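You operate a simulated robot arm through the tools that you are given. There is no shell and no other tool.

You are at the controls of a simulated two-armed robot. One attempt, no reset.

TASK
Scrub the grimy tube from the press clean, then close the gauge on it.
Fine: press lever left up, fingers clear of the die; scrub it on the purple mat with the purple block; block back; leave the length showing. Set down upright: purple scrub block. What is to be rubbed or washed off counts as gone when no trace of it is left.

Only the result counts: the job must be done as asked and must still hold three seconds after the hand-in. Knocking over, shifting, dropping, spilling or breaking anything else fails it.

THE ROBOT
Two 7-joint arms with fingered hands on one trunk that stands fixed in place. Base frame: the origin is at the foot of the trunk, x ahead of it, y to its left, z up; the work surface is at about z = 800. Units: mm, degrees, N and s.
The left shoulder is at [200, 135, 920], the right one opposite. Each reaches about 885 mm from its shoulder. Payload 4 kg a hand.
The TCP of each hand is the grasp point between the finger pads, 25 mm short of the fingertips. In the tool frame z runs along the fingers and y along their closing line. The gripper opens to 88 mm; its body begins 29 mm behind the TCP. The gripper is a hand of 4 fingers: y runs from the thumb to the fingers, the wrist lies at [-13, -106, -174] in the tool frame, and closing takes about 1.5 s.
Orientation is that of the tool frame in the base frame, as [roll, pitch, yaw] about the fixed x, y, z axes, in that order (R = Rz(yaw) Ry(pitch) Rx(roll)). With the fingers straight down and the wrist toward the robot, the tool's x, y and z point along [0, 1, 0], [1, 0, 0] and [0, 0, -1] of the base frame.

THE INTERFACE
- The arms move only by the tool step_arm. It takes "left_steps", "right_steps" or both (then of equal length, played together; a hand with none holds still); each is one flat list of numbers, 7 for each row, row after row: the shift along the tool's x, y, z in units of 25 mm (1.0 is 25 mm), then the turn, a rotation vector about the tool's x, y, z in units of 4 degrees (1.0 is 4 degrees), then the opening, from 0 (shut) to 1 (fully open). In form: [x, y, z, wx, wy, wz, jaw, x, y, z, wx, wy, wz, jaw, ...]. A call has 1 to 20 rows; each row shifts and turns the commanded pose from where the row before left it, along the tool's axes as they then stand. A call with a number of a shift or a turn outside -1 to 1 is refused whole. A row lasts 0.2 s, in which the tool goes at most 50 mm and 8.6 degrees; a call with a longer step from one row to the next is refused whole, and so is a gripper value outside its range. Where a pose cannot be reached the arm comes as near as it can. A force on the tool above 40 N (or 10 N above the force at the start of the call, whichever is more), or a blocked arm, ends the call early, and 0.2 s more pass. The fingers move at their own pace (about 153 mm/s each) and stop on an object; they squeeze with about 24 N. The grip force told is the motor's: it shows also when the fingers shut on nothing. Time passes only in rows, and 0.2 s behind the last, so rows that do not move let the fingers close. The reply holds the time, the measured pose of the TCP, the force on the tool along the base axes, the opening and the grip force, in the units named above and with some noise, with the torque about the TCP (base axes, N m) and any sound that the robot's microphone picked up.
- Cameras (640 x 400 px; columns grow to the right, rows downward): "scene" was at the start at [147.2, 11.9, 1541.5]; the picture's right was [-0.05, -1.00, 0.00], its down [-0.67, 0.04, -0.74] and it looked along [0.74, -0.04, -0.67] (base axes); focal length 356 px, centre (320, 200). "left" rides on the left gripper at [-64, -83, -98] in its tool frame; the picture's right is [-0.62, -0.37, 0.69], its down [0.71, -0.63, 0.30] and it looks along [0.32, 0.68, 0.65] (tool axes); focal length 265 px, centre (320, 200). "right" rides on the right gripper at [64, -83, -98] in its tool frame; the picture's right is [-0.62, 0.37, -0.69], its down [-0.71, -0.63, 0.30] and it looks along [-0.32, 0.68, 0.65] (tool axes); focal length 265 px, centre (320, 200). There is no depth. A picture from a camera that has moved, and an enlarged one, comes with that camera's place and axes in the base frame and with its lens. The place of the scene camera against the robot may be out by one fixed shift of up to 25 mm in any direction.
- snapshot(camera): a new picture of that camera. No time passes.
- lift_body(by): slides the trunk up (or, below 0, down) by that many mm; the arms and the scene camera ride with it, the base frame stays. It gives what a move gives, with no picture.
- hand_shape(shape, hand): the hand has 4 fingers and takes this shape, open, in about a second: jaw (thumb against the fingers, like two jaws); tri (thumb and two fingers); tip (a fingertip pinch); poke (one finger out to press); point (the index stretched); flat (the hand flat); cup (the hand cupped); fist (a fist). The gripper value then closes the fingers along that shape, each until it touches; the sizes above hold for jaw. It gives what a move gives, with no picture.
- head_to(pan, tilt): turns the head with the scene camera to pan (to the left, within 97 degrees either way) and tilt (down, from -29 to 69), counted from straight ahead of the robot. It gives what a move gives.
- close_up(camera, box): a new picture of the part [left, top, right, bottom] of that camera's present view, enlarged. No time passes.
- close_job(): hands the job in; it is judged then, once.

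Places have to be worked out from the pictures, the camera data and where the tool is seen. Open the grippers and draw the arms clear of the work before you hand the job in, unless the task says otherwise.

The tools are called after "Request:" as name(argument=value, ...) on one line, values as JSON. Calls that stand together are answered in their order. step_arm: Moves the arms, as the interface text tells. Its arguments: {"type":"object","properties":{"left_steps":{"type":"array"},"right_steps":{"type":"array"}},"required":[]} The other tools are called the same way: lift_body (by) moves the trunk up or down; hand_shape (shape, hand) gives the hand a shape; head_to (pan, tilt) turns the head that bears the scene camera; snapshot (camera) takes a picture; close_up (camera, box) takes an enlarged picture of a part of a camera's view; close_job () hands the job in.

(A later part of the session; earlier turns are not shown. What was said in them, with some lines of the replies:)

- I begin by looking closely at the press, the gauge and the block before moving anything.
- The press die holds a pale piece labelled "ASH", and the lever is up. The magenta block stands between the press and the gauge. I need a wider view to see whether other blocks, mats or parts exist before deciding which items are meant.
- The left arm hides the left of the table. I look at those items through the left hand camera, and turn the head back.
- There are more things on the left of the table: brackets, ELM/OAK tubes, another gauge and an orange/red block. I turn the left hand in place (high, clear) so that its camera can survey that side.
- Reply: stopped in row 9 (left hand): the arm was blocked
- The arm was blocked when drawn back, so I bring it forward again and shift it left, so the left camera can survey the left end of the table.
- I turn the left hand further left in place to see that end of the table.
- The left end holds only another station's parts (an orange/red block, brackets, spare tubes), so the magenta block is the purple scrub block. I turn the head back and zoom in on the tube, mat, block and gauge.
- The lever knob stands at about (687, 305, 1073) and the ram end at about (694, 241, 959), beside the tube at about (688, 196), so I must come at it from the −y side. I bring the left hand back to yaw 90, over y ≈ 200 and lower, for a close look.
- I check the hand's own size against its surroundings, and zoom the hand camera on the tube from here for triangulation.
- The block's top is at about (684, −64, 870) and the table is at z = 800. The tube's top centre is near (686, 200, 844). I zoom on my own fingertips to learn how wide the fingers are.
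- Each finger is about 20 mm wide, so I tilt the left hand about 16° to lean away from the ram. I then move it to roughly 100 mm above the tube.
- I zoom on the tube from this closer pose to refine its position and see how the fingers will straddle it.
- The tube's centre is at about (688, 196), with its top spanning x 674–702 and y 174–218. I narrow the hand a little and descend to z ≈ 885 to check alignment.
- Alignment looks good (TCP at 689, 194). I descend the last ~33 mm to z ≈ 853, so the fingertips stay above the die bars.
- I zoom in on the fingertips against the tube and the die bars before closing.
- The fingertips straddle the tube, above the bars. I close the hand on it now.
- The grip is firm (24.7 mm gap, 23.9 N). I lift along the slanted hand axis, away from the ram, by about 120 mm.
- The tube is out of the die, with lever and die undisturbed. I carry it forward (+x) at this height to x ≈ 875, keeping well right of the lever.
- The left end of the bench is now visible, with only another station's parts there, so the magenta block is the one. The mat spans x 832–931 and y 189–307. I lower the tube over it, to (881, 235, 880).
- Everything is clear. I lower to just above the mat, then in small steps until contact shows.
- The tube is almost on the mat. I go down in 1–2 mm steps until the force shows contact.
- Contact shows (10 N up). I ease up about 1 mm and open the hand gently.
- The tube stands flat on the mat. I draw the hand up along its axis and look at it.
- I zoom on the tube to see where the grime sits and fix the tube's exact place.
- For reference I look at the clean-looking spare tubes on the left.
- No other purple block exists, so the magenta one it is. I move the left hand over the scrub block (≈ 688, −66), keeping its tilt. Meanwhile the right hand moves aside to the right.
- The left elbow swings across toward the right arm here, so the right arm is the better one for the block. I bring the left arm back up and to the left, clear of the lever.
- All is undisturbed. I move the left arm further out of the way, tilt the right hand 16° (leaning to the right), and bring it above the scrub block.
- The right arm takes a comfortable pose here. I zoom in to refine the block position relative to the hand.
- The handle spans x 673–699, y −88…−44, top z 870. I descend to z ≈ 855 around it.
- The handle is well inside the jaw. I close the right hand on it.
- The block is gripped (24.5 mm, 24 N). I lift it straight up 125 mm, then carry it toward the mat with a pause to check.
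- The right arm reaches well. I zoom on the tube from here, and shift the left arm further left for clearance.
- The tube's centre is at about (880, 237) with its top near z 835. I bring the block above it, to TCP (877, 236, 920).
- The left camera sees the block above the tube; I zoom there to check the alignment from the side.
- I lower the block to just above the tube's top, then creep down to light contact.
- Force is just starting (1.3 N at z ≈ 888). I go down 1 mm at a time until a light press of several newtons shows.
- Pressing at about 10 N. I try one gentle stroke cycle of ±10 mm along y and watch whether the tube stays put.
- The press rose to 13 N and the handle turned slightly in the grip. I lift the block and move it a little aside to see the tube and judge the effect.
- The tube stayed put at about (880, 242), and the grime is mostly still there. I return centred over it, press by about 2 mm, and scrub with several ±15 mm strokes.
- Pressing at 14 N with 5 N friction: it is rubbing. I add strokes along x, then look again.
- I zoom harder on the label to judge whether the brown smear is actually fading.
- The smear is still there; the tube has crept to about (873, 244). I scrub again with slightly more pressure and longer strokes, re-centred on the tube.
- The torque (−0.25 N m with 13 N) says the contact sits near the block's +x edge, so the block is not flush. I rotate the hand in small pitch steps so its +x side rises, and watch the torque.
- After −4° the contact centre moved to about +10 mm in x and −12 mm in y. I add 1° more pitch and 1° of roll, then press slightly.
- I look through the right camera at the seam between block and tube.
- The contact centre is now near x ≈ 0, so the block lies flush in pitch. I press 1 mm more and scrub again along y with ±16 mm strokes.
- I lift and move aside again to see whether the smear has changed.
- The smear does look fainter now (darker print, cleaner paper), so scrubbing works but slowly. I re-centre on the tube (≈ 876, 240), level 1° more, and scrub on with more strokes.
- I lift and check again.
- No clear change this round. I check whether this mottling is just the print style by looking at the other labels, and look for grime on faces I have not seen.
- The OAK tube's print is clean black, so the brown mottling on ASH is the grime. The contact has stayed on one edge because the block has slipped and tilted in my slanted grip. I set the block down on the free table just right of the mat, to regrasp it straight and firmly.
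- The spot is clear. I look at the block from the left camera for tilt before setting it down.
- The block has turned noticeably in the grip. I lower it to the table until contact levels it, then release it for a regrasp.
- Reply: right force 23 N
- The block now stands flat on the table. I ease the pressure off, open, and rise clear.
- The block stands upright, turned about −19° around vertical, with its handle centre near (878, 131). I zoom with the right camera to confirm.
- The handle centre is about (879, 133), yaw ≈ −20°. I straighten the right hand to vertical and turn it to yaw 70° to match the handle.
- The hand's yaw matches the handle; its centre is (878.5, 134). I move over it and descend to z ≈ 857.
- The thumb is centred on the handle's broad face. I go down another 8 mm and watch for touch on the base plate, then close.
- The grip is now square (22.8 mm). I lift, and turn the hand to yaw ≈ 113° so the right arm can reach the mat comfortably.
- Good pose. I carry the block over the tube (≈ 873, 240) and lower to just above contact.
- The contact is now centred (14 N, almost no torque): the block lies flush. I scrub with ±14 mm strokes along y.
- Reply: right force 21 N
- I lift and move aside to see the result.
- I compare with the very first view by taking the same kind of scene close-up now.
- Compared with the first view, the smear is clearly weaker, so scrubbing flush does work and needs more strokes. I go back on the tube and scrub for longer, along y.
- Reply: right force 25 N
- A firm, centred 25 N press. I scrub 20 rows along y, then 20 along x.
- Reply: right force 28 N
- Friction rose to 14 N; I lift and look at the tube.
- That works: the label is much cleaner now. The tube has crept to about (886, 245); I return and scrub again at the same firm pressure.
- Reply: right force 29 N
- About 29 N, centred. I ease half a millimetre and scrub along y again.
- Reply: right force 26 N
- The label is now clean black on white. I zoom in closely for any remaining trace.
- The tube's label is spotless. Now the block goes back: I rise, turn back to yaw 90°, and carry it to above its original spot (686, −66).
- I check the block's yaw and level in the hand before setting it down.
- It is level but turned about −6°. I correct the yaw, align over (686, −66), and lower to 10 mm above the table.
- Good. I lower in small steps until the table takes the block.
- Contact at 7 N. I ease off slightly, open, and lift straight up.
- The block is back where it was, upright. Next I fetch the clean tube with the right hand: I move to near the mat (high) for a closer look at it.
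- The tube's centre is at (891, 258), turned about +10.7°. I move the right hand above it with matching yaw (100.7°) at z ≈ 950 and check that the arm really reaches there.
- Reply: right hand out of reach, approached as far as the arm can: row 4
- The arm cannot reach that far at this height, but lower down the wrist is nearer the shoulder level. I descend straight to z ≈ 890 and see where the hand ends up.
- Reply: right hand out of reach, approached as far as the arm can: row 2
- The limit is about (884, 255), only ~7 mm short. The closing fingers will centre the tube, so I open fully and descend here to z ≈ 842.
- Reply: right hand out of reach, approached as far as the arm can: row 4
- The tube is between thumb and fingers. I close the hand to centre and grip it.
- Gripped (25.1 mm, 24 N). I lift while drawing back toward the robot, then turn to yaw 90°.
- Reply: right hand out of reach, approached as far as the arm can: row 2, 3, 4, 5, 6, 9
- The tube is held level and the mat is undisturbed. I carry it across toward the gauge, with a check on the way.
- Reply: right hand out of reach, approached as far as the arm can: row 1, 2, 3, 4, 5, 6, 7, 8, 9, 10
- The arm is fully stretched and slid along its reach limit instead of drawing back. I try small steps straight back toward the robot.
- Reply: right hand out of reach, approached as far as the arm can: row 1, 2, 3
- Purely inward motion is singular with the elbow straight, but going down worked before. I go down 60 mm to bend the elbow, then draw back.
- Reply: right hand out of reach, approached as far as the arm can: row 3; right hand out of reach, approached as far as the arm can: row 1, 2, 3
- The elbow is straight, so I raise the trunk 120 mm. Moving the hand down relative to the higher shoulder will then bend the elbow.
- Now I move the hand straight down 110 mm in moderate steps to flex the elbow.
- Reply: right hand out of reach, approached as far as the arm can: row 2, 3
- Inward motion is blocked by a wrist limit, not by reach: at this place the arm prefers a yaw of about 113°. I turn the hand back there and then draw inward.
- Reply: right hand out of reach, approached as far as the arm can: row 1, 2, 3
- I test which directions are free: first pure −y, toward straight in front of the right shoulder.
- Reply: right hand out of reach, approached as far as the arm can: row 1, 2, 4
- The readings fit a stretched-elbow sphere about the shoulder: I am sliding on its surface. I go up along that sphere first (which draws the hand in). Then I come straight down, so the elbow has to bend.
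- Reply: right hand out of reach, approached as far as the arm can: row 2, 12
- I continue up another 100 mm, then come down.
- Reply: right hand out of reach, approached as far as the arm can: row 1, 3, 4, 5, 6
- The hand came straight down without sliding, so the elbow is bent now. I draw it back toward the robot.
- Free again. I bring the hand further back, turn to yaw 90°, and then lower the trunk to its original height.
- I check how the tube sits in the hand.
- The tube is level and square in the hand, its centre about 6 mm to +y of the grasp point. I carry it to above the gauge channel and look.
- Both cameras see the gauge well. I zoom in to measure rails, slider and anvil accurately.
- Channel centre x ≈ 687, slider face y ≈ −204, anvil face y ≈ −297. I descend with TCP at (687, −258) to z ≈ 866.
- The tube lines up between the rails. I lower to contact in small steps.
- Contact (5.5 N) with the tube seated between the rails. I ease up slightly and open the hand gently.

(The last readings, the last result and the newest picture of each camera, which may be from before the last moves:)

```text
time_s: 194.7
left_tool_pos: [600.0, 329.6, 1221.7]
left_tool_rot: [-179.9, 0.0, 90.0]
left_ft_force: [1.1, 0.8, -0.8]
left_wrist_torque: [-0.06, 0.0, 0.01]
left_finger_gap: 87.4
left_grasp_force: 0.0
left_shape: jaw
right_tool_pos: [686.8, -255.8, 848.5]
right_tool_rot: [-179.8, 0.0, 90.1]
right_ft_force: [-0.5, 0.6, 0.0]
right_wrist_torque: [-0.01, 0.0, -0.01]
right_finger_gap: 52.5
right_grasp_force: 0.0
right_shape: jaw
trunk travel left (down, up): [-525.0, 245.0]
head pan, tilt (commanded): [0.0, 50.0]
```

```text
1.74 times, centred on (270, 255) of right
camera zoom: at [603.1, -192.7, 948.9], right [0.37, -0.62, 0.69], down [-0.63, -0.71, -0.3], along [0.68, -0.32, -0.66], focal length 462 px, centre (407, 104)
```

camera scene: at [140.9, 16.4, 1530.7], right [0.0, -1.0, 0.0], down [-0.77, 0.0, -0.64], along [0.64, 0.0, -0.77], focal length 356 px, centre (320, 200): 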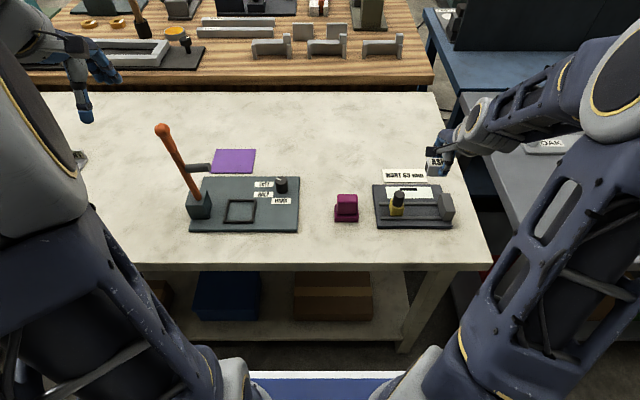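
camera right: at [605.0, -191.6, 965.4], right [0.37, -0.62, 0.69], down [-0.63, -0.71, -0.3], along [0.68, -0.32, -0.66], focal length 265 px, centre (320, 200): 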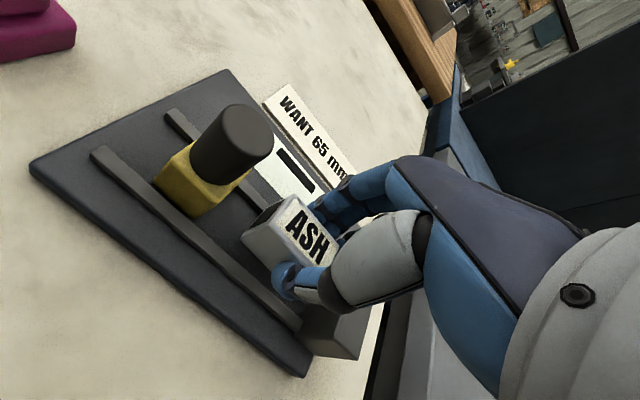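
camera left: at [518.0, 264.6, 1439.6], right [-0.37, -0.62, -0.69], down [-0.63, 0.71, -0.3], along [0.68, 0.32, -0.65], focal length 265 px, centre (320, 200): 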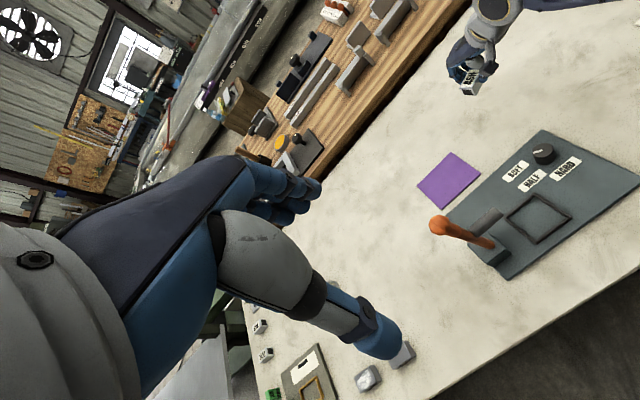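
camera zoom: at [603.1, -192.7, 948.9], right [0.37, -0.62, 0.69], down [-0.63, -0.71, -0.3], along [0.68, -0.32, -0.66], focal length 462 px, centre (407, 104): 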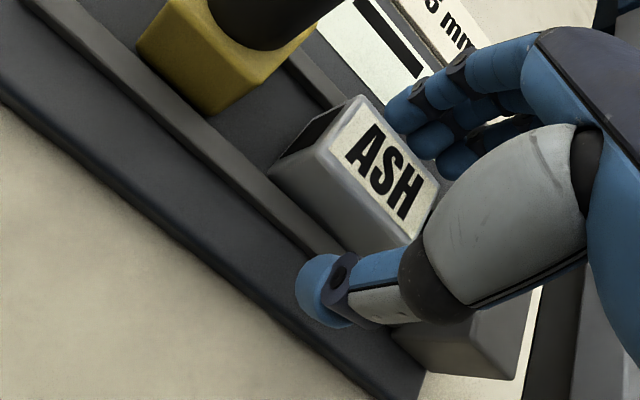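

The tube stands free in the channel. I raise the hand straight up and look.

Request:
step_arm(right_steps=[0, 0, -0.4, 0, 0, 0, 0.6, 0, 0, -0.8, 0, 0, 0, 0.7, 0, 0, -0.8, 0, 0, 0, 0.8, 0, 0, -1, 0, 0, 0, 0.8, 0, 0, -1, 0, 0, 0, 0.8, 0, 0, -1, 0, 0, 0, 0.8, 0, 0, 0, 0, 0, 0, 0.8])

Request:
snapshot(camera="right")

Request:
close_up(camera="scene", box=[325, 160, 465, 240])

Request:
close_up(camera="right", box=[20, 130, 300, 360])

```text
time_s: 196.3
left_tool_pos: [601.2, 330.6, 1221.3]
left_tool_rot: [-179.9, 0.0, 89.9]
left_ft_force: [-0.2, 0.2, -0.5]
left_wrist_torque: [0.0, 0.06, 0.02]
left_finger_gap: 87.4
left_grasp_force: 0.1
left_shape: jaw
right_tool_pos: [685.2, -257.3, 973.5]
right_tool_rot: [-179.8, 0.0, 90.1]
right_ft_force: [0.0, -0.6, 0.0]
right_wrist_torque: [0.01, -0.01, -0.03]
right_finger_gap: 70.2
right_grasp_force: 0.2
right_shape: jaw
trunk travel left (down, up): [-525.0, 245.0]
head pan, tilt (commanded): [0.0, 50.0]
```

```text
taken
camera right: at [601.4, -191.9, 1073.7], right [0.37, -0.62, 0.69], down [-0.63, -0.71, -0.3], along [0.68, -0.32, -0.66], focal length 265 px, centre (320, 200)
```

right: 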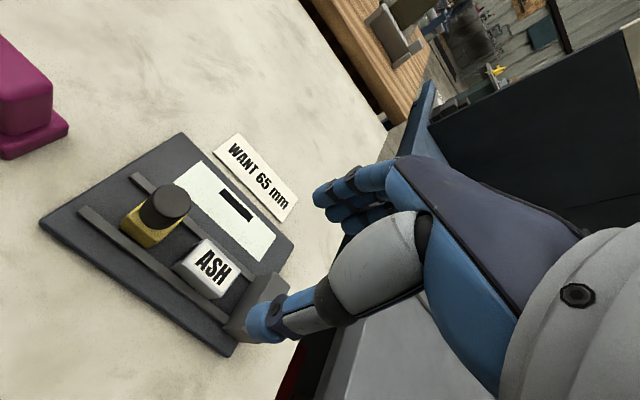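

```text
4.57 times, centred on (395, 200) of scene
camera zoom: at [141.0, 16.4, 1530.6], right [0.0, -1.0, 0.0], down [-0.77, 0.0, -0.64], along [0.64, 0.0, -0.77], focal length 1626 px, centre (-23, 200)
```

zoom: 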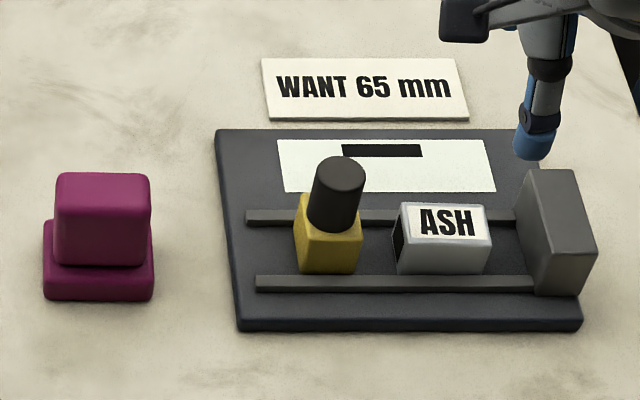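

```text
1.74 times, centred on (160, 245) of right
camera zoom: at [601.4, -191.9, 1073.7], right [0.37, -0.62, 0.69], down [-0.63, -0.71, -0.3], along [0.68, -0.32, -0.66], focal length 462 px, centre (598, 122)
```

zoom: 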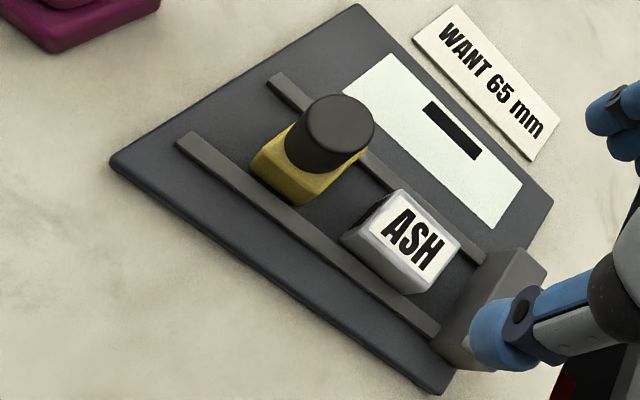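

The tube sits straight in the channel with clear gaps on both sides. Now I go over the slider knob (≈ 690, −189) to grip it and close the gauge.

Request:
step_arm(right_steps=[0.91, 0.067, 0, 0, 0, 0, 0.8, 0.91, 0.067, 0, 0, 0, 0, 0.8, 0.91, 0.067, 0, 0, 0, 0, 0.8, 0, 0, 0.7, 0, 0, 0, 0.8, 0, 0, 0.7, 0, 0, 0, 0.8, 0, 0, 0.7, 0, 0, 0, 0.8, 0, 0, 0, 0, 0, 0, 0.8])

Request:
snapshot(camera="right")

Request:
close_up(camera="right", box=[180, 150, 400, 350])

Request:
close_up(camera="scene", box=[365, 130, 465, 240])

```text
time_s: 197.9
left_tool_pos: [600.2, 329.8, 1221.5]
left_tool_rot: [-179.9, 0.0, 89.9]
left_ft_force: [0.3, 0.5, 0.6]
left_wrist_torque: [0.01, -0.04, 0.0]
left_finger_gap: 87.7
left_grasp_force: 0.1
left_shape: jaw
right_tool_pos: [691.5, -187.1, 922.8]
right_tool_rot: [-179.8, 0.0, 90.1]
right_ft_force: [0.9, 0.1, 0.3]
right_wrist_torque: [-0.04, 0.0, 0.01]
right_finger_gap: 70.3
right_grasp_force: 0.1
right_shape: jaw
trunk travel left (down, up): [-525.0, 245.0]
head pan, tilt (commanded): [0.0, 50.0]
```

```text
taken
camera right: at [608.4, -123.9, 1021.3], right [0.37, -0.62, 0.69], down [-0.63, -0.71, -0.3], along [0.68, -0.32, -0.66], focal length 265 px, centre (320, 200)
```

right: 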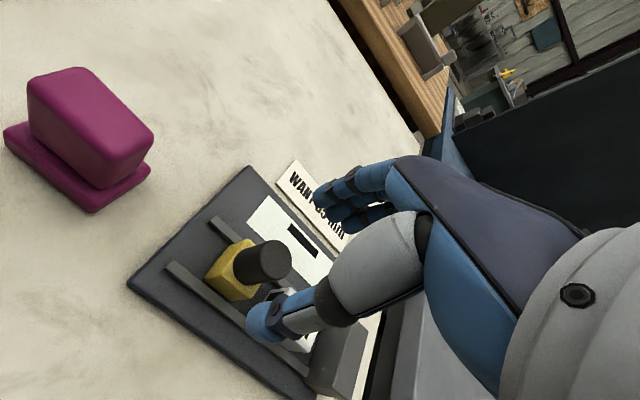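

```text
2.00 times, centred on (290, 250) of right
camera zoom: at [608.4, -123.9, 1021.3], right [0.37, -0.62, 0.69], down [-0.63, -0.71, -0.3], along [0.68, -0.32, -0.66], focal length 531 px, centre (380, 100)
```

zoom: 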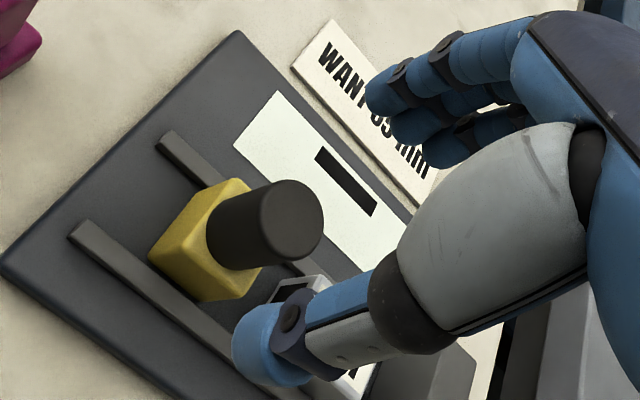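

```text
3.64 times, centred on (415, 185) of scene
camera zoom: at [140.9, 16.4, 1530.7], right [0.0, -1.0, 0.0], down [-0.77, 0.0, -0.64], along [0.64, 0.0, -0.77], focal length 1293 px, centre (-26, 254)
```

zoom: 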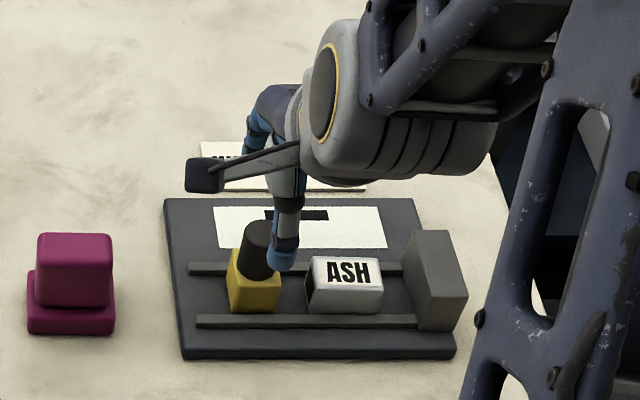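

The knob's top is at about (690, −189, 873). I descend around it to z ≈ 876.

Request:
step_arm(right_steps=[-0.05, -0.03, 0.6, 0, 0, 0, 0.8, -0.03, -0.03, 0.6, 0, 0, 0, 0.8, 0, 0, 0.6, 0, 0, 0, 0.8, 0, 0, 0, 0, 0, 0, 0.8])

Request:
close_up(camera="right", box=[180, 150, 400, 350])

Request:
close_up(camera="scene", box=[365, 150, 465, 240])

```text
time_s: 198.9
left_tool_pos: [601.2, 331.1, 1221.1]
left_tool_rot: [-179.9, 0.0, 89.9]
left_ft_force: [-0.1, 0.5, 0.1]
left_wrist_torque: [-0.02, 0.0, -0.01]
left_finger_gap: 87.9
left_grasp_force: 0.1
left_shape: jaw
right_tool_pos: [689.4, -189.6, 877.3]
right_tool_rot: [-179.8, 0.0, 90.0]
right_ft_force: [0.2, 0.3, -1.0]
right_wrist_torque: [-0.02, 0.01, -0.02]
right_finger_gap: 70.3
right_grasp_force: 0.1
right_shape: jaw
trunk travel left (down, up): [-525.0, 245.0]
head pan, tilt (commanded): [0.0, 50.0]
```

```text
2.00 times, centred on (290, 250) of right
camera zoom: at [605.9, -125.7, 976.0], right [0.37, -0.62, 0.69], down [-0.63, -0.72, -0.3], along [0.68, -0.32, -0.66], focal length 531 px, centre (380, 100)
```

zoom: 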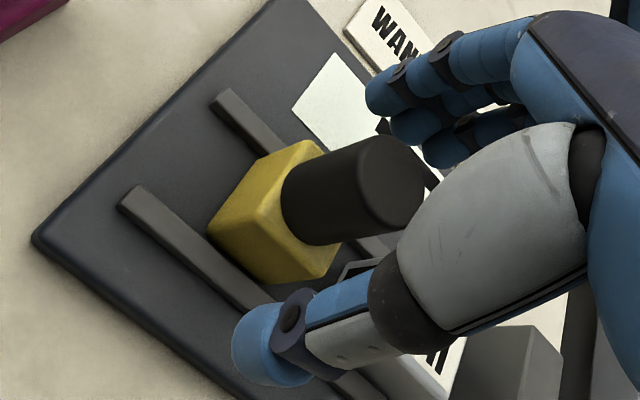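

```text
4.44 times, centred on (415, 195) of scene
camera zoom: at [140.9, 16.4, 1530.7], right [0.0, -1.0, 0.0], down [-0.77, 0.0, -0.64], along [0.64, 0.0, -0.77], focal length 1581 px, centre (-102, 222)
```

zoom: 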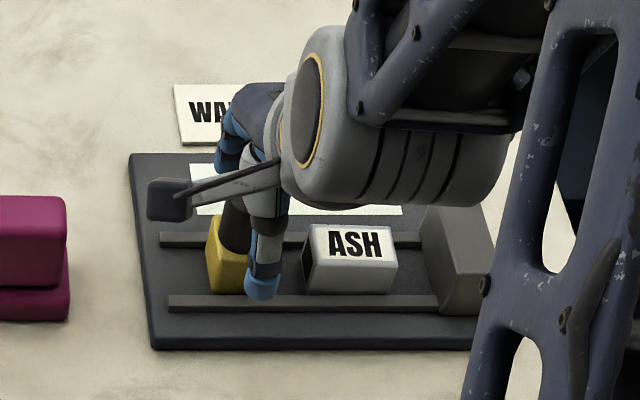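

The knob is between thumb and fingers. I close on it gently.

Request:
step_arm(right_steps=[0, 0, 0, 0, 0, 0, 0.6, 0, 0, 0, 0, 0, 0, 0.45, 0, 0, 0, 0, 0, 0, 0.35, 0, 0, 0, 0, 0, 0, 0.25, 0, 0, 0, 0, 0, 0, 0.15, 0, 0, 0, 0, 0, 0, 0.1, 0, 0, 0, 0, 0, 0, 0.1])

Request:
close_up(camera="right", box=[180, 150, 400, 350])

Request:
close_up(camera="scene", box=[365, 150, 465, 240])

```text
time_s: 200.5
left_tool_pos: [601.1, 329.9, 1221.2]
left_tool_rot: [-179.9, -0.1, 90.0]
left_ft_force: [0.2, -0.5, -0.1]
left_wrist_torque: [0.01, 0.0, 0.0]
left_finger_gap: 87.9
left_grasp_force: 0.1
left_shape: jaw
right_tool_pos: [688.9, -189.6, 877.9]
right_tool_rot: [-179.7, 0.0, 89.9]
right_ft_force: [-3.6, -1.9, -1.3]
right_wrist_torque: [-0.03, 0.02, 0.0]
right_finger_gap: 18.6
right_grasp_force: 23.6
right_shape: jaw
trunk travel left (down, up): [-525.0, 245.0]
head pan, tilt (commanded): [0.0, 50.0]
```

```text
2.00 times, centred on (290, 250) of right
camera zoom: at [605.6, -125.9, 975.9], right [0.37, -0.62, 0.69], down [-0.63, -0.71, -0.3], along [0.68, -0.32, -0.66], focal length 531 px, centre (380, 100)
```

zoom: 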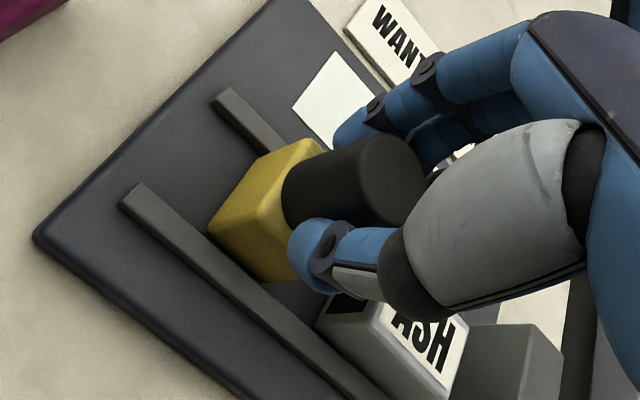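

```text
4.44 times, centred on (415, 195) of scene
camera zoom: at [140.8, 16.3, 1530.6], right [0.0, -1.0, 0.0], down [-0.77, 0.0, -0.64], along [0.64, 0.0, -0.77], focal length 1581 px, centre (-102, 222)
```

zoom: 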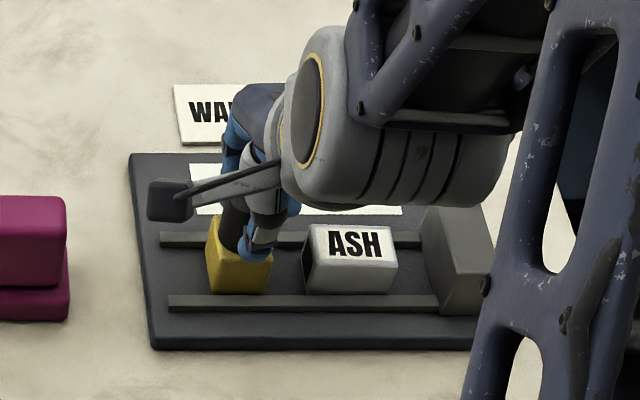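

The knob is held. I slide it toward −y in small steps, first 20 mm, watching the force.

Request:
step_arm(right_steps=[-0.16, 0, 0, 0, 0, 0, 0.1, -0.16, 0, 0, 0, 0, 0, 0.1, -0.16, 0, 0, 0, 0, 0, 0.1, -0.16, 0, 0, 0, 0, 0, 0.1, -0.16, 0, 0, 0, 0, 0, 0.1, 0, 0, 0, 0, 0, 0, 0.1])

Request:
close_up(camera="scene", box=[365, 150, 465, 240])

Request:
close_up(camera="right", box=[180, 150, 400, 350])

```text
time_s: 201.9
left_tool_pos: [600.0, 329.6, 1220.6]
left_tool_rot: [-180.0, -0.1, 90.0]
left_ft_force: [0.2, -0.1, -0.6]
left_wrist_torque: [0.01, 0.04, 0.01]
left_finger_gap: 87.7
left_grasp_force: 0.0
left_shape: jaw
right_tool_pos: [690.7, -209.5, 877.3]
right_tool_rot: [-179.7, -0.1, 90.0]
right_ft_force: [-9.0, 0.8, -0.7]
right_wrist_torque: [-0.01, 0.15, 0.01]
right_finger_gap: 17.8
right_grasp_force: 23.8
right_shape: jaw
trunk travel left (down, up): [-525.0, 245.0]
head pan, tilt (commanded): [0.0, 50.0]
```

```text
4.44 times, centred on (415, 195) of scene
camera zoom: at [140.7, 16.4, 1530.7], right [0.0, -1.0, 0.0], down [-0.77, 0.0, -0.64], along [0.64, 0.0, -0.77], focal length 1581 px, centre (-102, 222)
```

zoom: 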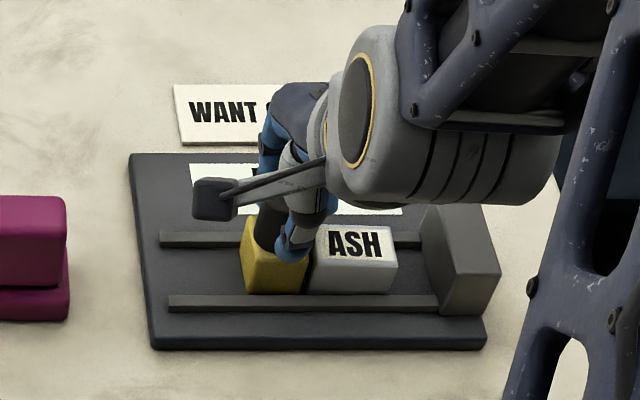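

```text
2.00 times, centred on (290, 250) of right
camera zoom: at [606.3, -145.9, 976.0], right [0.37, -0.62, 0.69], down [-0.63, -0.71, -0.3], along [0.68, -0.32, -0.66], focal length 531 px, centre (380, 100)
```

zoom: 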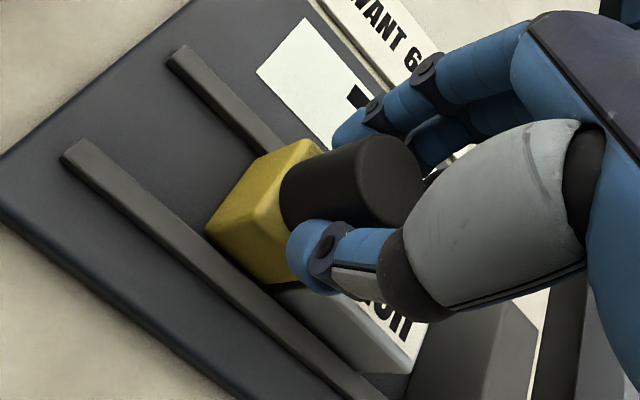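

The slider follows and is about to meet the tube. I ease the sideways load and continue in 3 mm steps.

Request:
step_arm(right_steps=[-0.12, -0.04, 0, 0, 0, 0, 0.1, -0.12, -0.02, 0, 0, 0, 0, 0.1, -0.12, 0, 0, 0, 0, 0, 0.1, -0.12, 0, 0, 0, 0, 0, 0.1, -0.12, 0, 0, 0, 0, 0, 0.1, 0, 0, 0, 0, 0, 0, 0.1])

Request:
close_up(camera="scene", box=[365, 150, 465, 240])

Request:
close_up(camera="right", box=[180, 150, 400, 350])

```text
time_s: 203.3
left_tool_pos: [601.6, 330.4, 1221.7]
left_tool_rot: [-179.9, 0.0, 90.0]
left_ft_force: [-0.3, -0.6, 0.0]
left_wrist_torque: [-0.01, -0.01, -0.04]
left_finger_gap: 87.6
left_grasp_force: 0.0
left_shape: jaw
right_tool_pos: [688.2, -225.1, 877.7]
right_tool_rot: [-179.8, -0.1, 90.1]
right_ft_force: [1.5, 0.1, -4.7]
right_wrist_torque: [0.03, -0.06, -0.01]
right_finger_gap: 17.9
right_grasp_force: 23.6
right_shape: jaw
trunk travel left (down, up): [-525.0, 245.0]
head pan, tilt (commanded): [0.0, 50.0]
```

```text
4.44 times, centred on (415, 195) of scene
camera zoom: at [141.2, 16.4, 1530.6], right [0.0, -1.0, 0.0], down [-0.77, 0.0, -0.64], along [0.64, 0.0, -0.77], focal length 1581 px, centre (-102, 222)
```

zoom: 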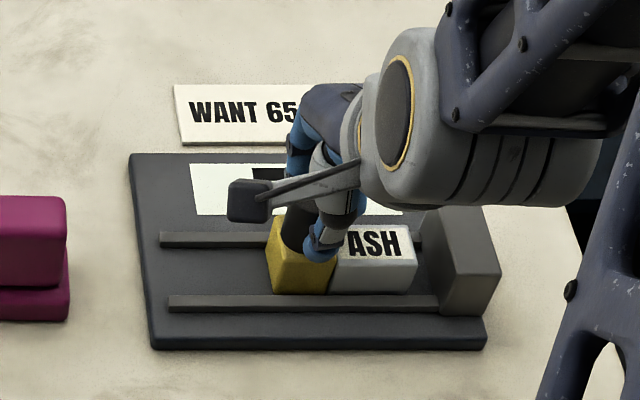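

```text
2.00 times, centred on (290, 250) of right
camera zoom: at [604.9, -161.0, 976.4], right [0.37, -0.62, 0.69], down [-0.63, -0.71, -0.3], along [0.68, -0.32, -0.66], focal length 531 px, centre (380, 100)
```

zoom: 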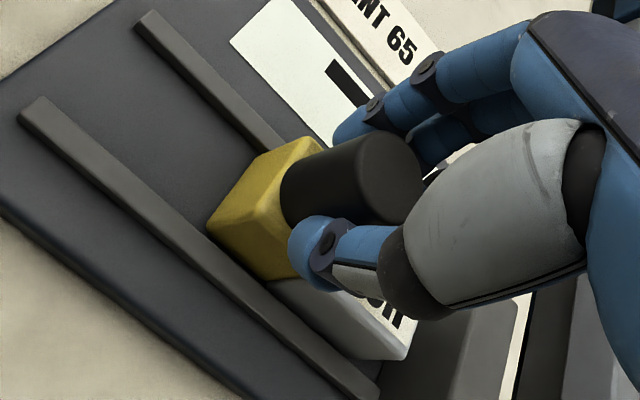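

The slider is pushing the tube along straight; about 12 mm remain to the anvil. I continue in smaller steps.

Request:
step_arm(right_steps=[-0.1, 0, 0, 0, 0, 0, 0.1, -0.1, 0, 0, 0, 0, 0, 0.1, -0.1, 0, 0, 0, 0, 0, 0.1, 0, 0, 0, 0, 0, 0, 0.1])

Request:
close_up(camera="scene", box=[365, 150, 465, 240])

```text
time_s: 204.3
left_tool_pos: [600.5, 329.7, 1220.5]
left_tool_rot: [-179.9, -0.1, 90.0]
left_ft_force: [0.3, 0.5, 0.3]
left_wrist_torque: [0.0, 0.04, -0.02]
left_finger_gap: 87.6
left_grasp_force: 0.0
left_shape: jaw
right_tool_pos: [687.8, -233.3, 876.9]
right_tool_rot: [-179.7, 0.0, 90.1]
right_ft_force: [0.6, 0.6, -4.5]
right_wrist_torque: [0.04, -0.05, 0.0]
right_finger_gap: 18.1
right_grasp_force: 24.5
right_shape: jaw
trunk travel left (down, up): [-525.0, 245.0]
head pan, tilt (commanded): [0.0, 50.0]
```

```text
4.44 times, centred on (415, 195) of scene
camera zoom: at [141.1, 16.4, 1530.6], right [0.0, -1.0, 0.0], down [-0.77, 0.0, -0.64], along [0.64, 0.0, -0.77], focal length 1581 px, centre (-102, 222)
```

zoom: 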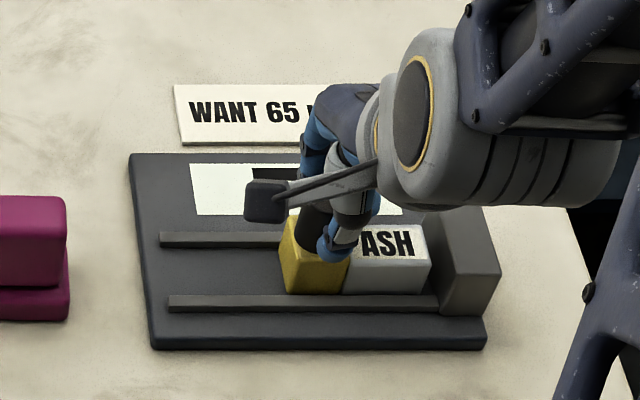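

Request:
step_arm(right_steps=[-0.06, 0, 0, 0, 0, 0, 0.1, -0.06, 0, 0, 0, 0, 0, 0.1, 0, 0, 0, 0, 0, 0, 0.1])

Request:
step_arm(right_steps=[-0.04, 0, 0, 0, 0, 0, 0.1, -0.04, 0, 0, 0, 0, 0, 0.1, 0, 0, 0, 0, 0, 0, 0.1])

Request:
close_up(camera="scene", box=[395, 170, 465, 235])

```text
time_s: 205.1
left_tool_pos: [601.3, 328.3, 1221.9]
left_tool_rot: [-179.9, 0.0, 90.1]
left_ft_force: [-0.8, 0.1, 0.0]
left_wrist_torque: [0.0, 0.02, 0.02]
left_finger_gap: 87.7
left_grasp_force: 0.0
left_shape: jaw
right_tool_pos: [688.6, -236.5, 875.8]
right_tool_rot: [-179.9, 0.0, 89.9]
right_ft_force: [1.0, 1.1, -1.6]
right_wrist_torque: [0.01, -0.06, -0.01]
right_finger_gap: 17.8
right_grasp_force: 24.2
right_shape: jaw
trunk travel left (down, up): [-525.0, 245.0]
head pan, tilt (commanded): [0.0, 50.0]
```

```text
time_s: 205.9
left_tool_pos: [600.8, 329.4, 1221.1]
left_tool_rot: [-179.8, 0.0, 90.0]
left_ft_force: [0.0, 0.6, 0.6]
left_wrist_torque: [-0.02, -0.01, -0.01]
left_finger_gap: 87.6
left_grasp_force: 0.0
left_shape: jaw
right_tool_pos: [688.3, -236.2, 876.7]
right_tool_rot: [-179.8, 0.0, 89.9]
right_ft_force: [2.0, 1.0, -2.6]
right_wrist_torque: [-0.02, -0.09, -0.01]
right_finger_gap: 17.8
right_grasp_force: 24.1
right_shape: jaw
trunk travel left (down, up): [-525.0, 245.0]
head pan, tilt (commanded): [0.0, 50.0]
```

```text
6.15 times, centred on (430, 202) of scene
camera zoom: at [141.1, 16.4, 1530.6], right [0.0, -1.0, 0.0], down [-0.77, 0.0, -0.64], along [0.64, 0.0, -0.77], focal length 2189 px, centre (-357, 185)
```

zoom: 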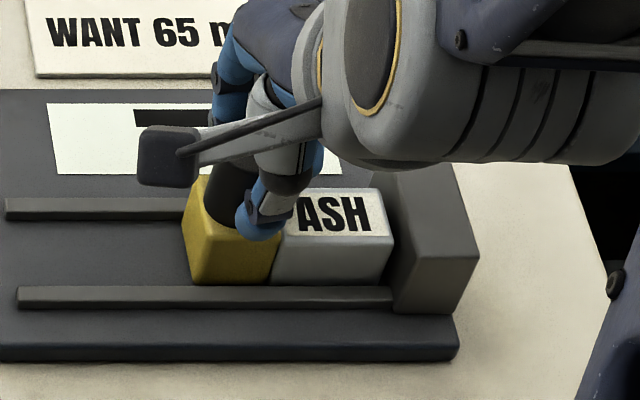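

Request:
step_arm(right_steps=[-0.04, 0, 0, 0, 0, 0, 0.1, -0.04, 0, 0, 0, 0, 0, 0.1, 0, 0, 0, 0, 0, 0, 0.1])

Request:
step_arm(right_steps=[-0.04, 0, 0, 0, 0, 0, 0.1, -0.04, 0, 0, 0, 0, 0, 0.1, 0, 0, 0, 0, 0, 0, 0.1])

Request:
close_up(camera="scene", box=[395, 170, 465, 235])

```text
time_s: 206.7
left_tool_pos: [601.0, 329.4, 1221.0]
left_tool_rot: [-179.9, 0.0, 90.0]
left_ft_force: [-1.4, -0.1, 0.2]
left_wrist_torque: [0.02, 0.0, 0.01]
left_finger_gap: 87.5
left_grasp_force: 0.1
left_shape: jaw
right_tool_pos: [688.2, -239.3, 876.7]
right_tool_rot: [-179.7, 0.0, 90.0]
right_ft_force: [-2.2, 1.7, -0.5]
right_wrist_torque: [0.04, -0.01, 0.02]
right_finger_gap: 18.0
right_grasp_force: 23.8
right_shape: jaw
trunk travel left (down, up): [-525.0, 245.0]
head pan, tilt (commanded): [0.0, 50.0]
```

```text
time_s: 207.5
left_tool_pos: [600.0, 329.2, 1220.2]
left_tool_rot: [180.0, 0.0, 89.9]
left_ft_force: [0.8, -0.9, -0.5]
left_wrist_torque: [0.0, 0.02, 0.0]
left_finger_gap: 88.0
left_grasp_force: 0.0
left_shape: jaw
right_tool_pos: [688.2, -241.6, 876.7]
right_tool_rot: [-179.8, 0.0, 90.0]
right_ft_force: [1.4, 1.8, -6.5]
right_wrist_torque: [0.05, -0.07, 0.0]
right_finger_gap: 18.1
right_grasp_force: 24.1
right_shape: jaw
trunk travel left (down, up): [-525.0, 245.0]
head pan, tilt (commanded): [0.0, 50.0]
```

```text
6.15 times, centred on (430, 202) of scene
camera zoom: at [141.2, 16.4, 1530.6], right [0.0, -1.0, 0.0], down [-0.77, 0.0, -0.64], along [0.64, 0.0, -0.77], focal length 2189 px, centre (-357, 185)
```

zoom: 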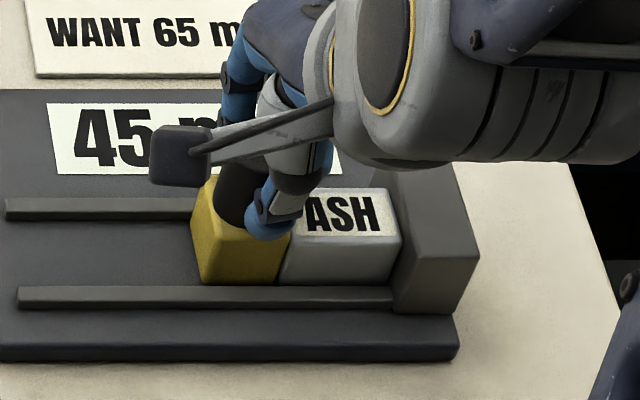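

The gauge display now shows "45 m…" — it has closed on the tube. I press a touch more to make sure it is snug.

Request:
step_arm(right_steps=[-0.04, 0, 0, 0, 0, 0, 0.1, 0, 0, 0, 0, 0, 0, 0.1])

Request:
step_arm(right_steps=[-0.04, 0, 0, 0, 0, 0, 0.1, 0, 0, 0, 0, 0, 0, 0.1])

Request:
close_up(camera="scene", box=[365, 150, 465, 240])

```text
time_s: 208.1
left_tool_pos: [601.5, 330.2, 1221.6]
left_tool_rot: [-179.9, 0.0, 90.0]
left_ft_force: [-0.1, -0.7, 0.7]
left_wrist_torque: [-0.03, 0.02, -0.03]
left_finger_gap: 87.7
left_grasp_force: 0.0
left_shape: jaw
right_tool_pos: [687.6, -241.7, 877.6]
right_tool_rot: [-179.9, 0.0, 90.1]
right_ft_force: [1.3, 5.3, -4.2]
right_wrist_torque: [0.08, -0.04, 0.03]
right_finger_gap: 18.1
right_grasp_force: 23.9
right_shape: jaw
trunk travel left (down, up): [-525.0, 245.0]
head pan, tilt (commanded): [0.0, 50.0]
```

```text
time_s: 208.7
left_tool_pos: [600.3, 329.2, 1221.8]
left_tool_rot: [-179.8, 0.0, 90.0]
left_ft_force: [0.0, -0.9, -0.2]
left_wrist_torque: [0.01, -0.01, 0.03]
left_finger_gap: 87.6
left_grasp_force: 0.0
left_shape: jaw
right_tool_pos: [687.0, -242.5, 876.8]
right_tool_rot: [-179.8, 0.1, 90.0]
right_ft_force: [1.3, 8.8, -5.7]
right_wrist_torque: [0.17, -0.06, 0.07]
right_finger_gap: 17.6
right_grasp_force: 23.8
right_shape: jaw
trunk travel left (down, up): [-525.0, 245.0]
head pan, tilt (commanded): [0.0, 50.0]
```

```text
4.44 times, centred on (415, 195) of scene
camera zoom: at [141.1, 16.7, 1530.6], right [0.0, -1.0, 0.0], down [-0.77, 0.0, -0.64], along [0.64, 0.0, -0.77], focal length 1581 px, centre (-102, 222)
```

zoom: 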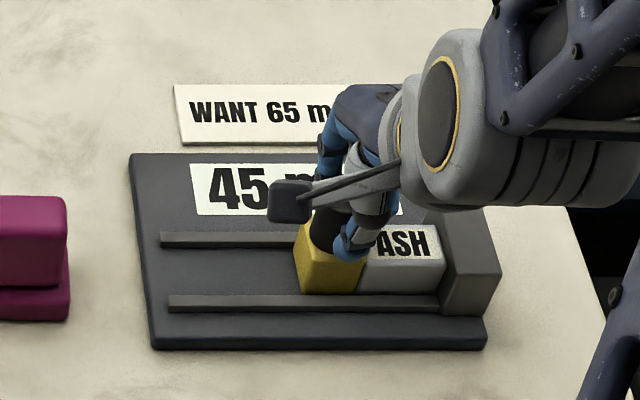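

Snug at about 9 N with the reading at 45 mm. I relax half of that push, then open the hand slowly.

Request:
step_arm(right_steps=[0.03, 0, 0, 0, 0, 0, 0.1, 0, 0, 0, 0, 0, 0, 0.2, 0, 0, 0, 0, 0, 0, 0.25, 0, 0, 0, 0, 0, 0, 0.3, 0, 0, 0, 0, 0, 0, 0.4, 0, 0, 0, 0, 0, 0, 0.5, 0, 0, 0, 0, 0, 0, 0.6, 0, 0, 0, 0, 0, 0, 0.7, 0, 0, 0, 0, 0, 0, 0.8, 0, 0, 0, 0, 0, 0, 0.8])

Request:
close_up(camera="scene", box=[365, 150, 465, 240])

Request:
close_up(camera="right", box=[180, 150, 400, 350])

```text
time_s: 210.9
left_tool_pos: [600.9, 329.7, 1221.3]
left_tool_rot: [-179.9, 0.1, 90.0]
left_ft_force: [0.0, 0.8, -0.9]
left_wrist_torque: [0.0, 0.0, 0.02]
left_finger_gap: 87.8
left_grasp_force: 0.0
left_shape: jaw
right_tool_pos: [687.8, -242.8, 878.0]
right_tool_rot: [-179.8, 0.0, 90.1]
right_ft_force: [0.4, 0.3, 0.2]
right_wrist_torque: [-0.01, 0.01, -0.03]
right_finger_gap: 70.1
right_grasp_force: 0.1
right_shape: jaw
trunk travel left (down, up): [-525.0, 245.0]
head pan, tilt (commanded): [0.0, 50.0]
```

```text
4.44 times, centred on (415, 195) of scene
camera zoom: at [140.9, 16.4, 1530.7], right [0.0, -1.0, 0.0], down [-0.77, 0.0, -0.64], along [0.64, 0.0, -0.77], focal length 1581 px, centre (-102, 222)
```

zoom: 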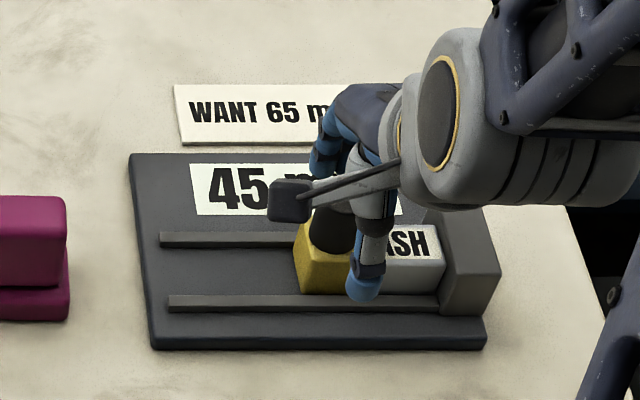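

```text
2.00 times, centred on (290, 250) of right
camera zoom: at [604.9, -178.7, 976.5], right [0.37, -0.62, 0.69], down [-0.63, -0.71, -0.3], along [0.68, -0.32, -0.66], focal length 531 px, centre (380, 100)
```

zoom: 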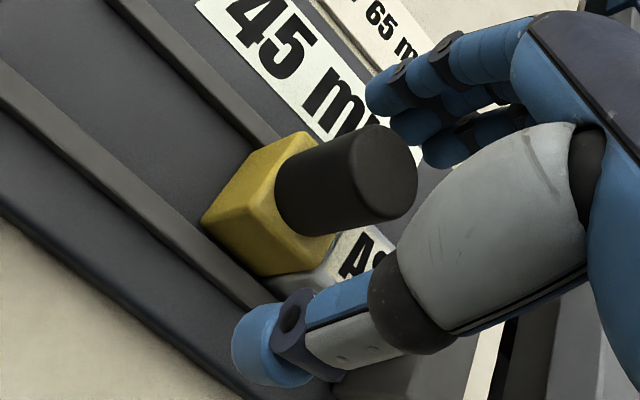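

Released, and the reading holds. I raise the hand straight up and then draw it aside to the right.

Request:
step_arm(right_steps=[0, 0, -0.4, 0, 0, 0, 0.8, 0, 0, -0.8, 0, 0, 0, 0.8, 0, 0, -1, 0, 0, 0, 1, 0, 0, -1, 0, 0, 0, 1, 0, 0, -1, 0, 0, 0, 1, 0, 0, -1, 0, 0, 0, 1, 0, 0, -1, 0, 0, 0, 1, 0, 0, -1, 0, 0, 0, 1, 0, 0, -1, 0, 0, 0, 1, -0.8, -0.4, -0.8, 0, 0, 0, 1, -0.8, -0.4, -0.8, 0, 0, 0, 1, -0.8, -0.4, -0.8, 0, 0, 0, 1, 0, 0, 0, 0, 0, 0, 1])

Request:
snapshot(camera="scene")

Request:
close_up(camera="scene", box=[325, 155, 465, 240])

Request:
snapshot(camera="right")

```text
time_s: 213.7
left_tool_pos: [601.2, 328.4, 1221.3]
left_tool_rot: [-179.9, -0.1, 90.1]
left_ft_force: [-0.6, 0.2, 0.2]
left_wrist_torque: [-0.02, 0.0, -0.02]
left_finger_gap: 87.6
left_grasp_force: 0.1
left_shape: jaw
right_tool_pos: [660.0, -303.5, 1144.3]
right_tool_rot: [-179.9, 0.1, 90.0]
right_ft_force: [-0.1, -0.1, -0.2]
right_wrist_torque: [0.02, -0.01, -0.01]
right_finger_gap: 87.9
right_grasp_force: 0.1
right_shape: jaw
trunk travel left (down, up): [-525.0, 245.0]
head pan, tilt (commanded): [0.0, 50.0]
```

```text
taken
camera scene: at [141.0, 16.4, 1530.6], right [0.0, -1.0, 0.0], down [-0.77, 0.0, -0.64], along [0.64, 0.0, -0.77], focal length 356 px, centre (320, 200)
```

scene: 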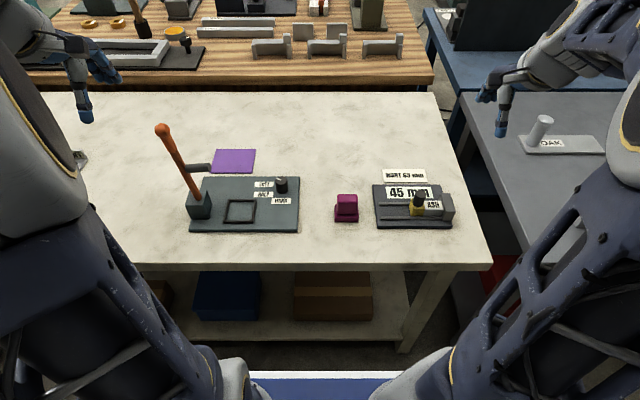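

```text
4.57 times, centred on (395, 198) of scene
camera zoom: at [141.0, 16.4, 1530.6], right [0.0, -1.0, 0.0], down [-0.77, 0.0, -0.64], along [0.64, 0.0, -0.77], focal length 1626 px, centre (-23, 211)
```

zoom: 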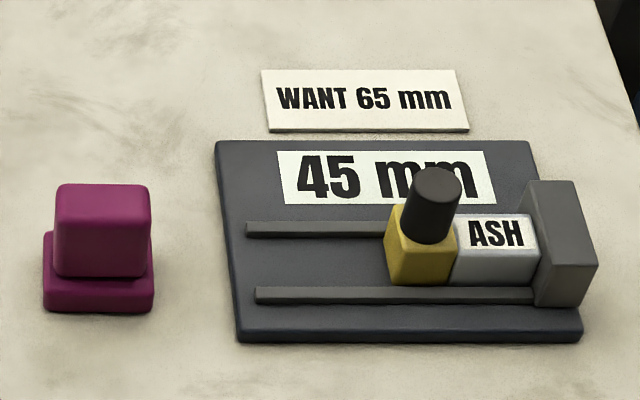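

```text
taken
camera right: at [576.6, -238.9, 1244.2], right [0.37, -0.62, 0.69], down [-0.63, -0.72, -0.3], along [0.68, -0.32, -0.66], focal length 265 px, centre (320, 200)
```

right: 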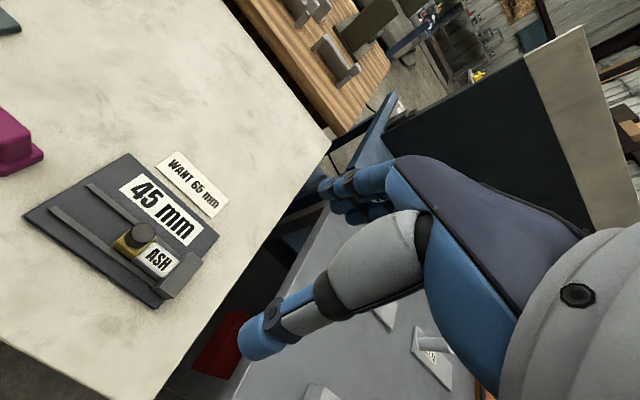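

The gauge reads 45 mm, closed on the clean tube. I check the press, mat and lever against the start view, and the tube for any remaining trace.

Request:
close_up(camera="scene", box=[180, 140, 310, 240])

Request:
close_up(camera="scene", box=[405, 185, 460, 225])

Request:
close_up(camera="right", box=[110, 210, 200, 300])

```text
4.00 times, centred on (245, 190) of scene
camera zoom: at [141.0, 16.4, 1530.6], right [0.0, -1.0, 0.0], down [-0.77, 0.0, -0.64], along [0.64, 0.0, -0.77], focal length 1423 px, centre (620, 240)
```

zoom: 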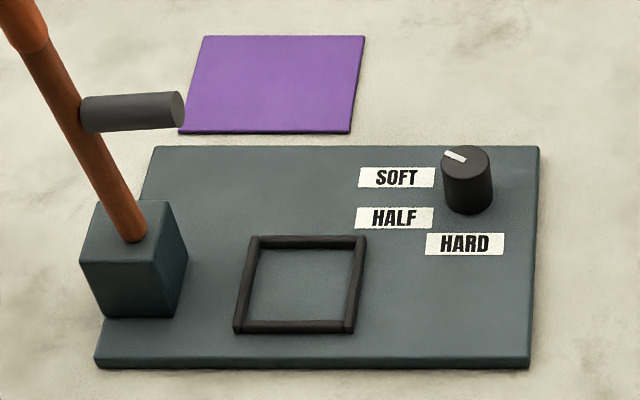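

```text
10.00 times, centred on (432, 205) of scene
camera zoom: at [141.0, 16.4, 1530.6], right [0.0, -1.0, 0.0], down [-0.77, 0.0, -0.64], along [0.64, 0.0, -0.77], focal length 3556 px, centre (-805, 150)
```

zoom: 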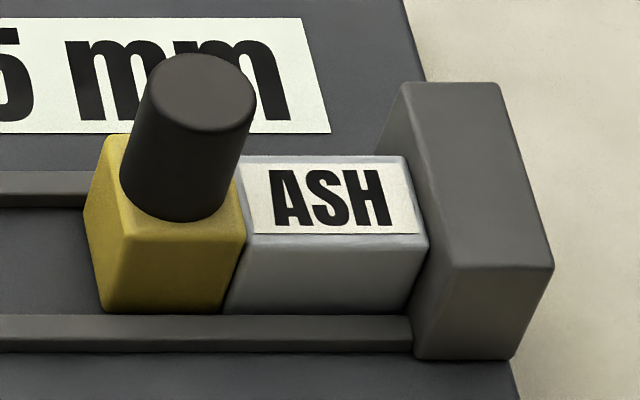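

```text
4.44 times, centred on (155, 255) of right
camera zoom: at [576.6, -238.9, 1244.2], right [0.37, -0.62, 0.69], down [-0.63, -0.72, -0.3], along [0.68, -0.32, -0.66], focal length 1180 px, centre (1053, -44)
```

zoom: 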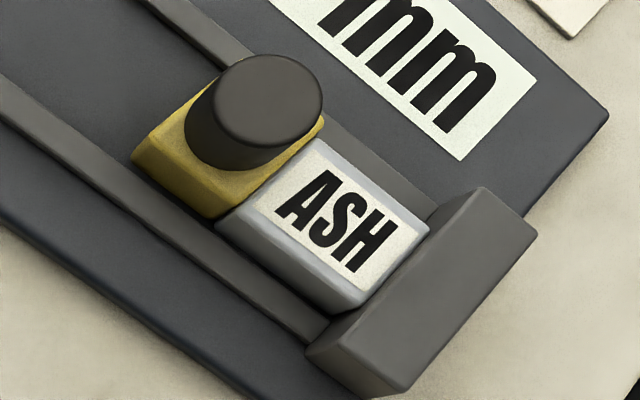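

The press, lever and mat match the start view, and the block stands upright at its place. The tube is clean and clamped, with 45 mm showing. Both hands are open and well clear, so I hand in.

Request:
close_job()

```text
The job is handed in.
```

I scrubbed the tube clean, closed the gauge on it, and handed the job in. The gauge reads **45 mm**, and the reading stayed on after I let go of the slider. The card beside it asks for 65 mm; the tube measures 45, and I left it as it was.

- **Tube:** the ASH label is plain black on white with no smear visible. I couldn't see the tube's underside or rear face.
- **Press:** the lever is up, as I found it, and the die is empty with the fingers well clear of it.
- **Scrub block:** I used the magenta block, the only purple-like one on the bench. It stands upright within about 4 mm of its original spot. Partway through I set it down on the bare table beside the mat for a moment to get a better grip.
- **Everything else:** the mat and the press plate match the starting view. Both hands are open and clear of the work.
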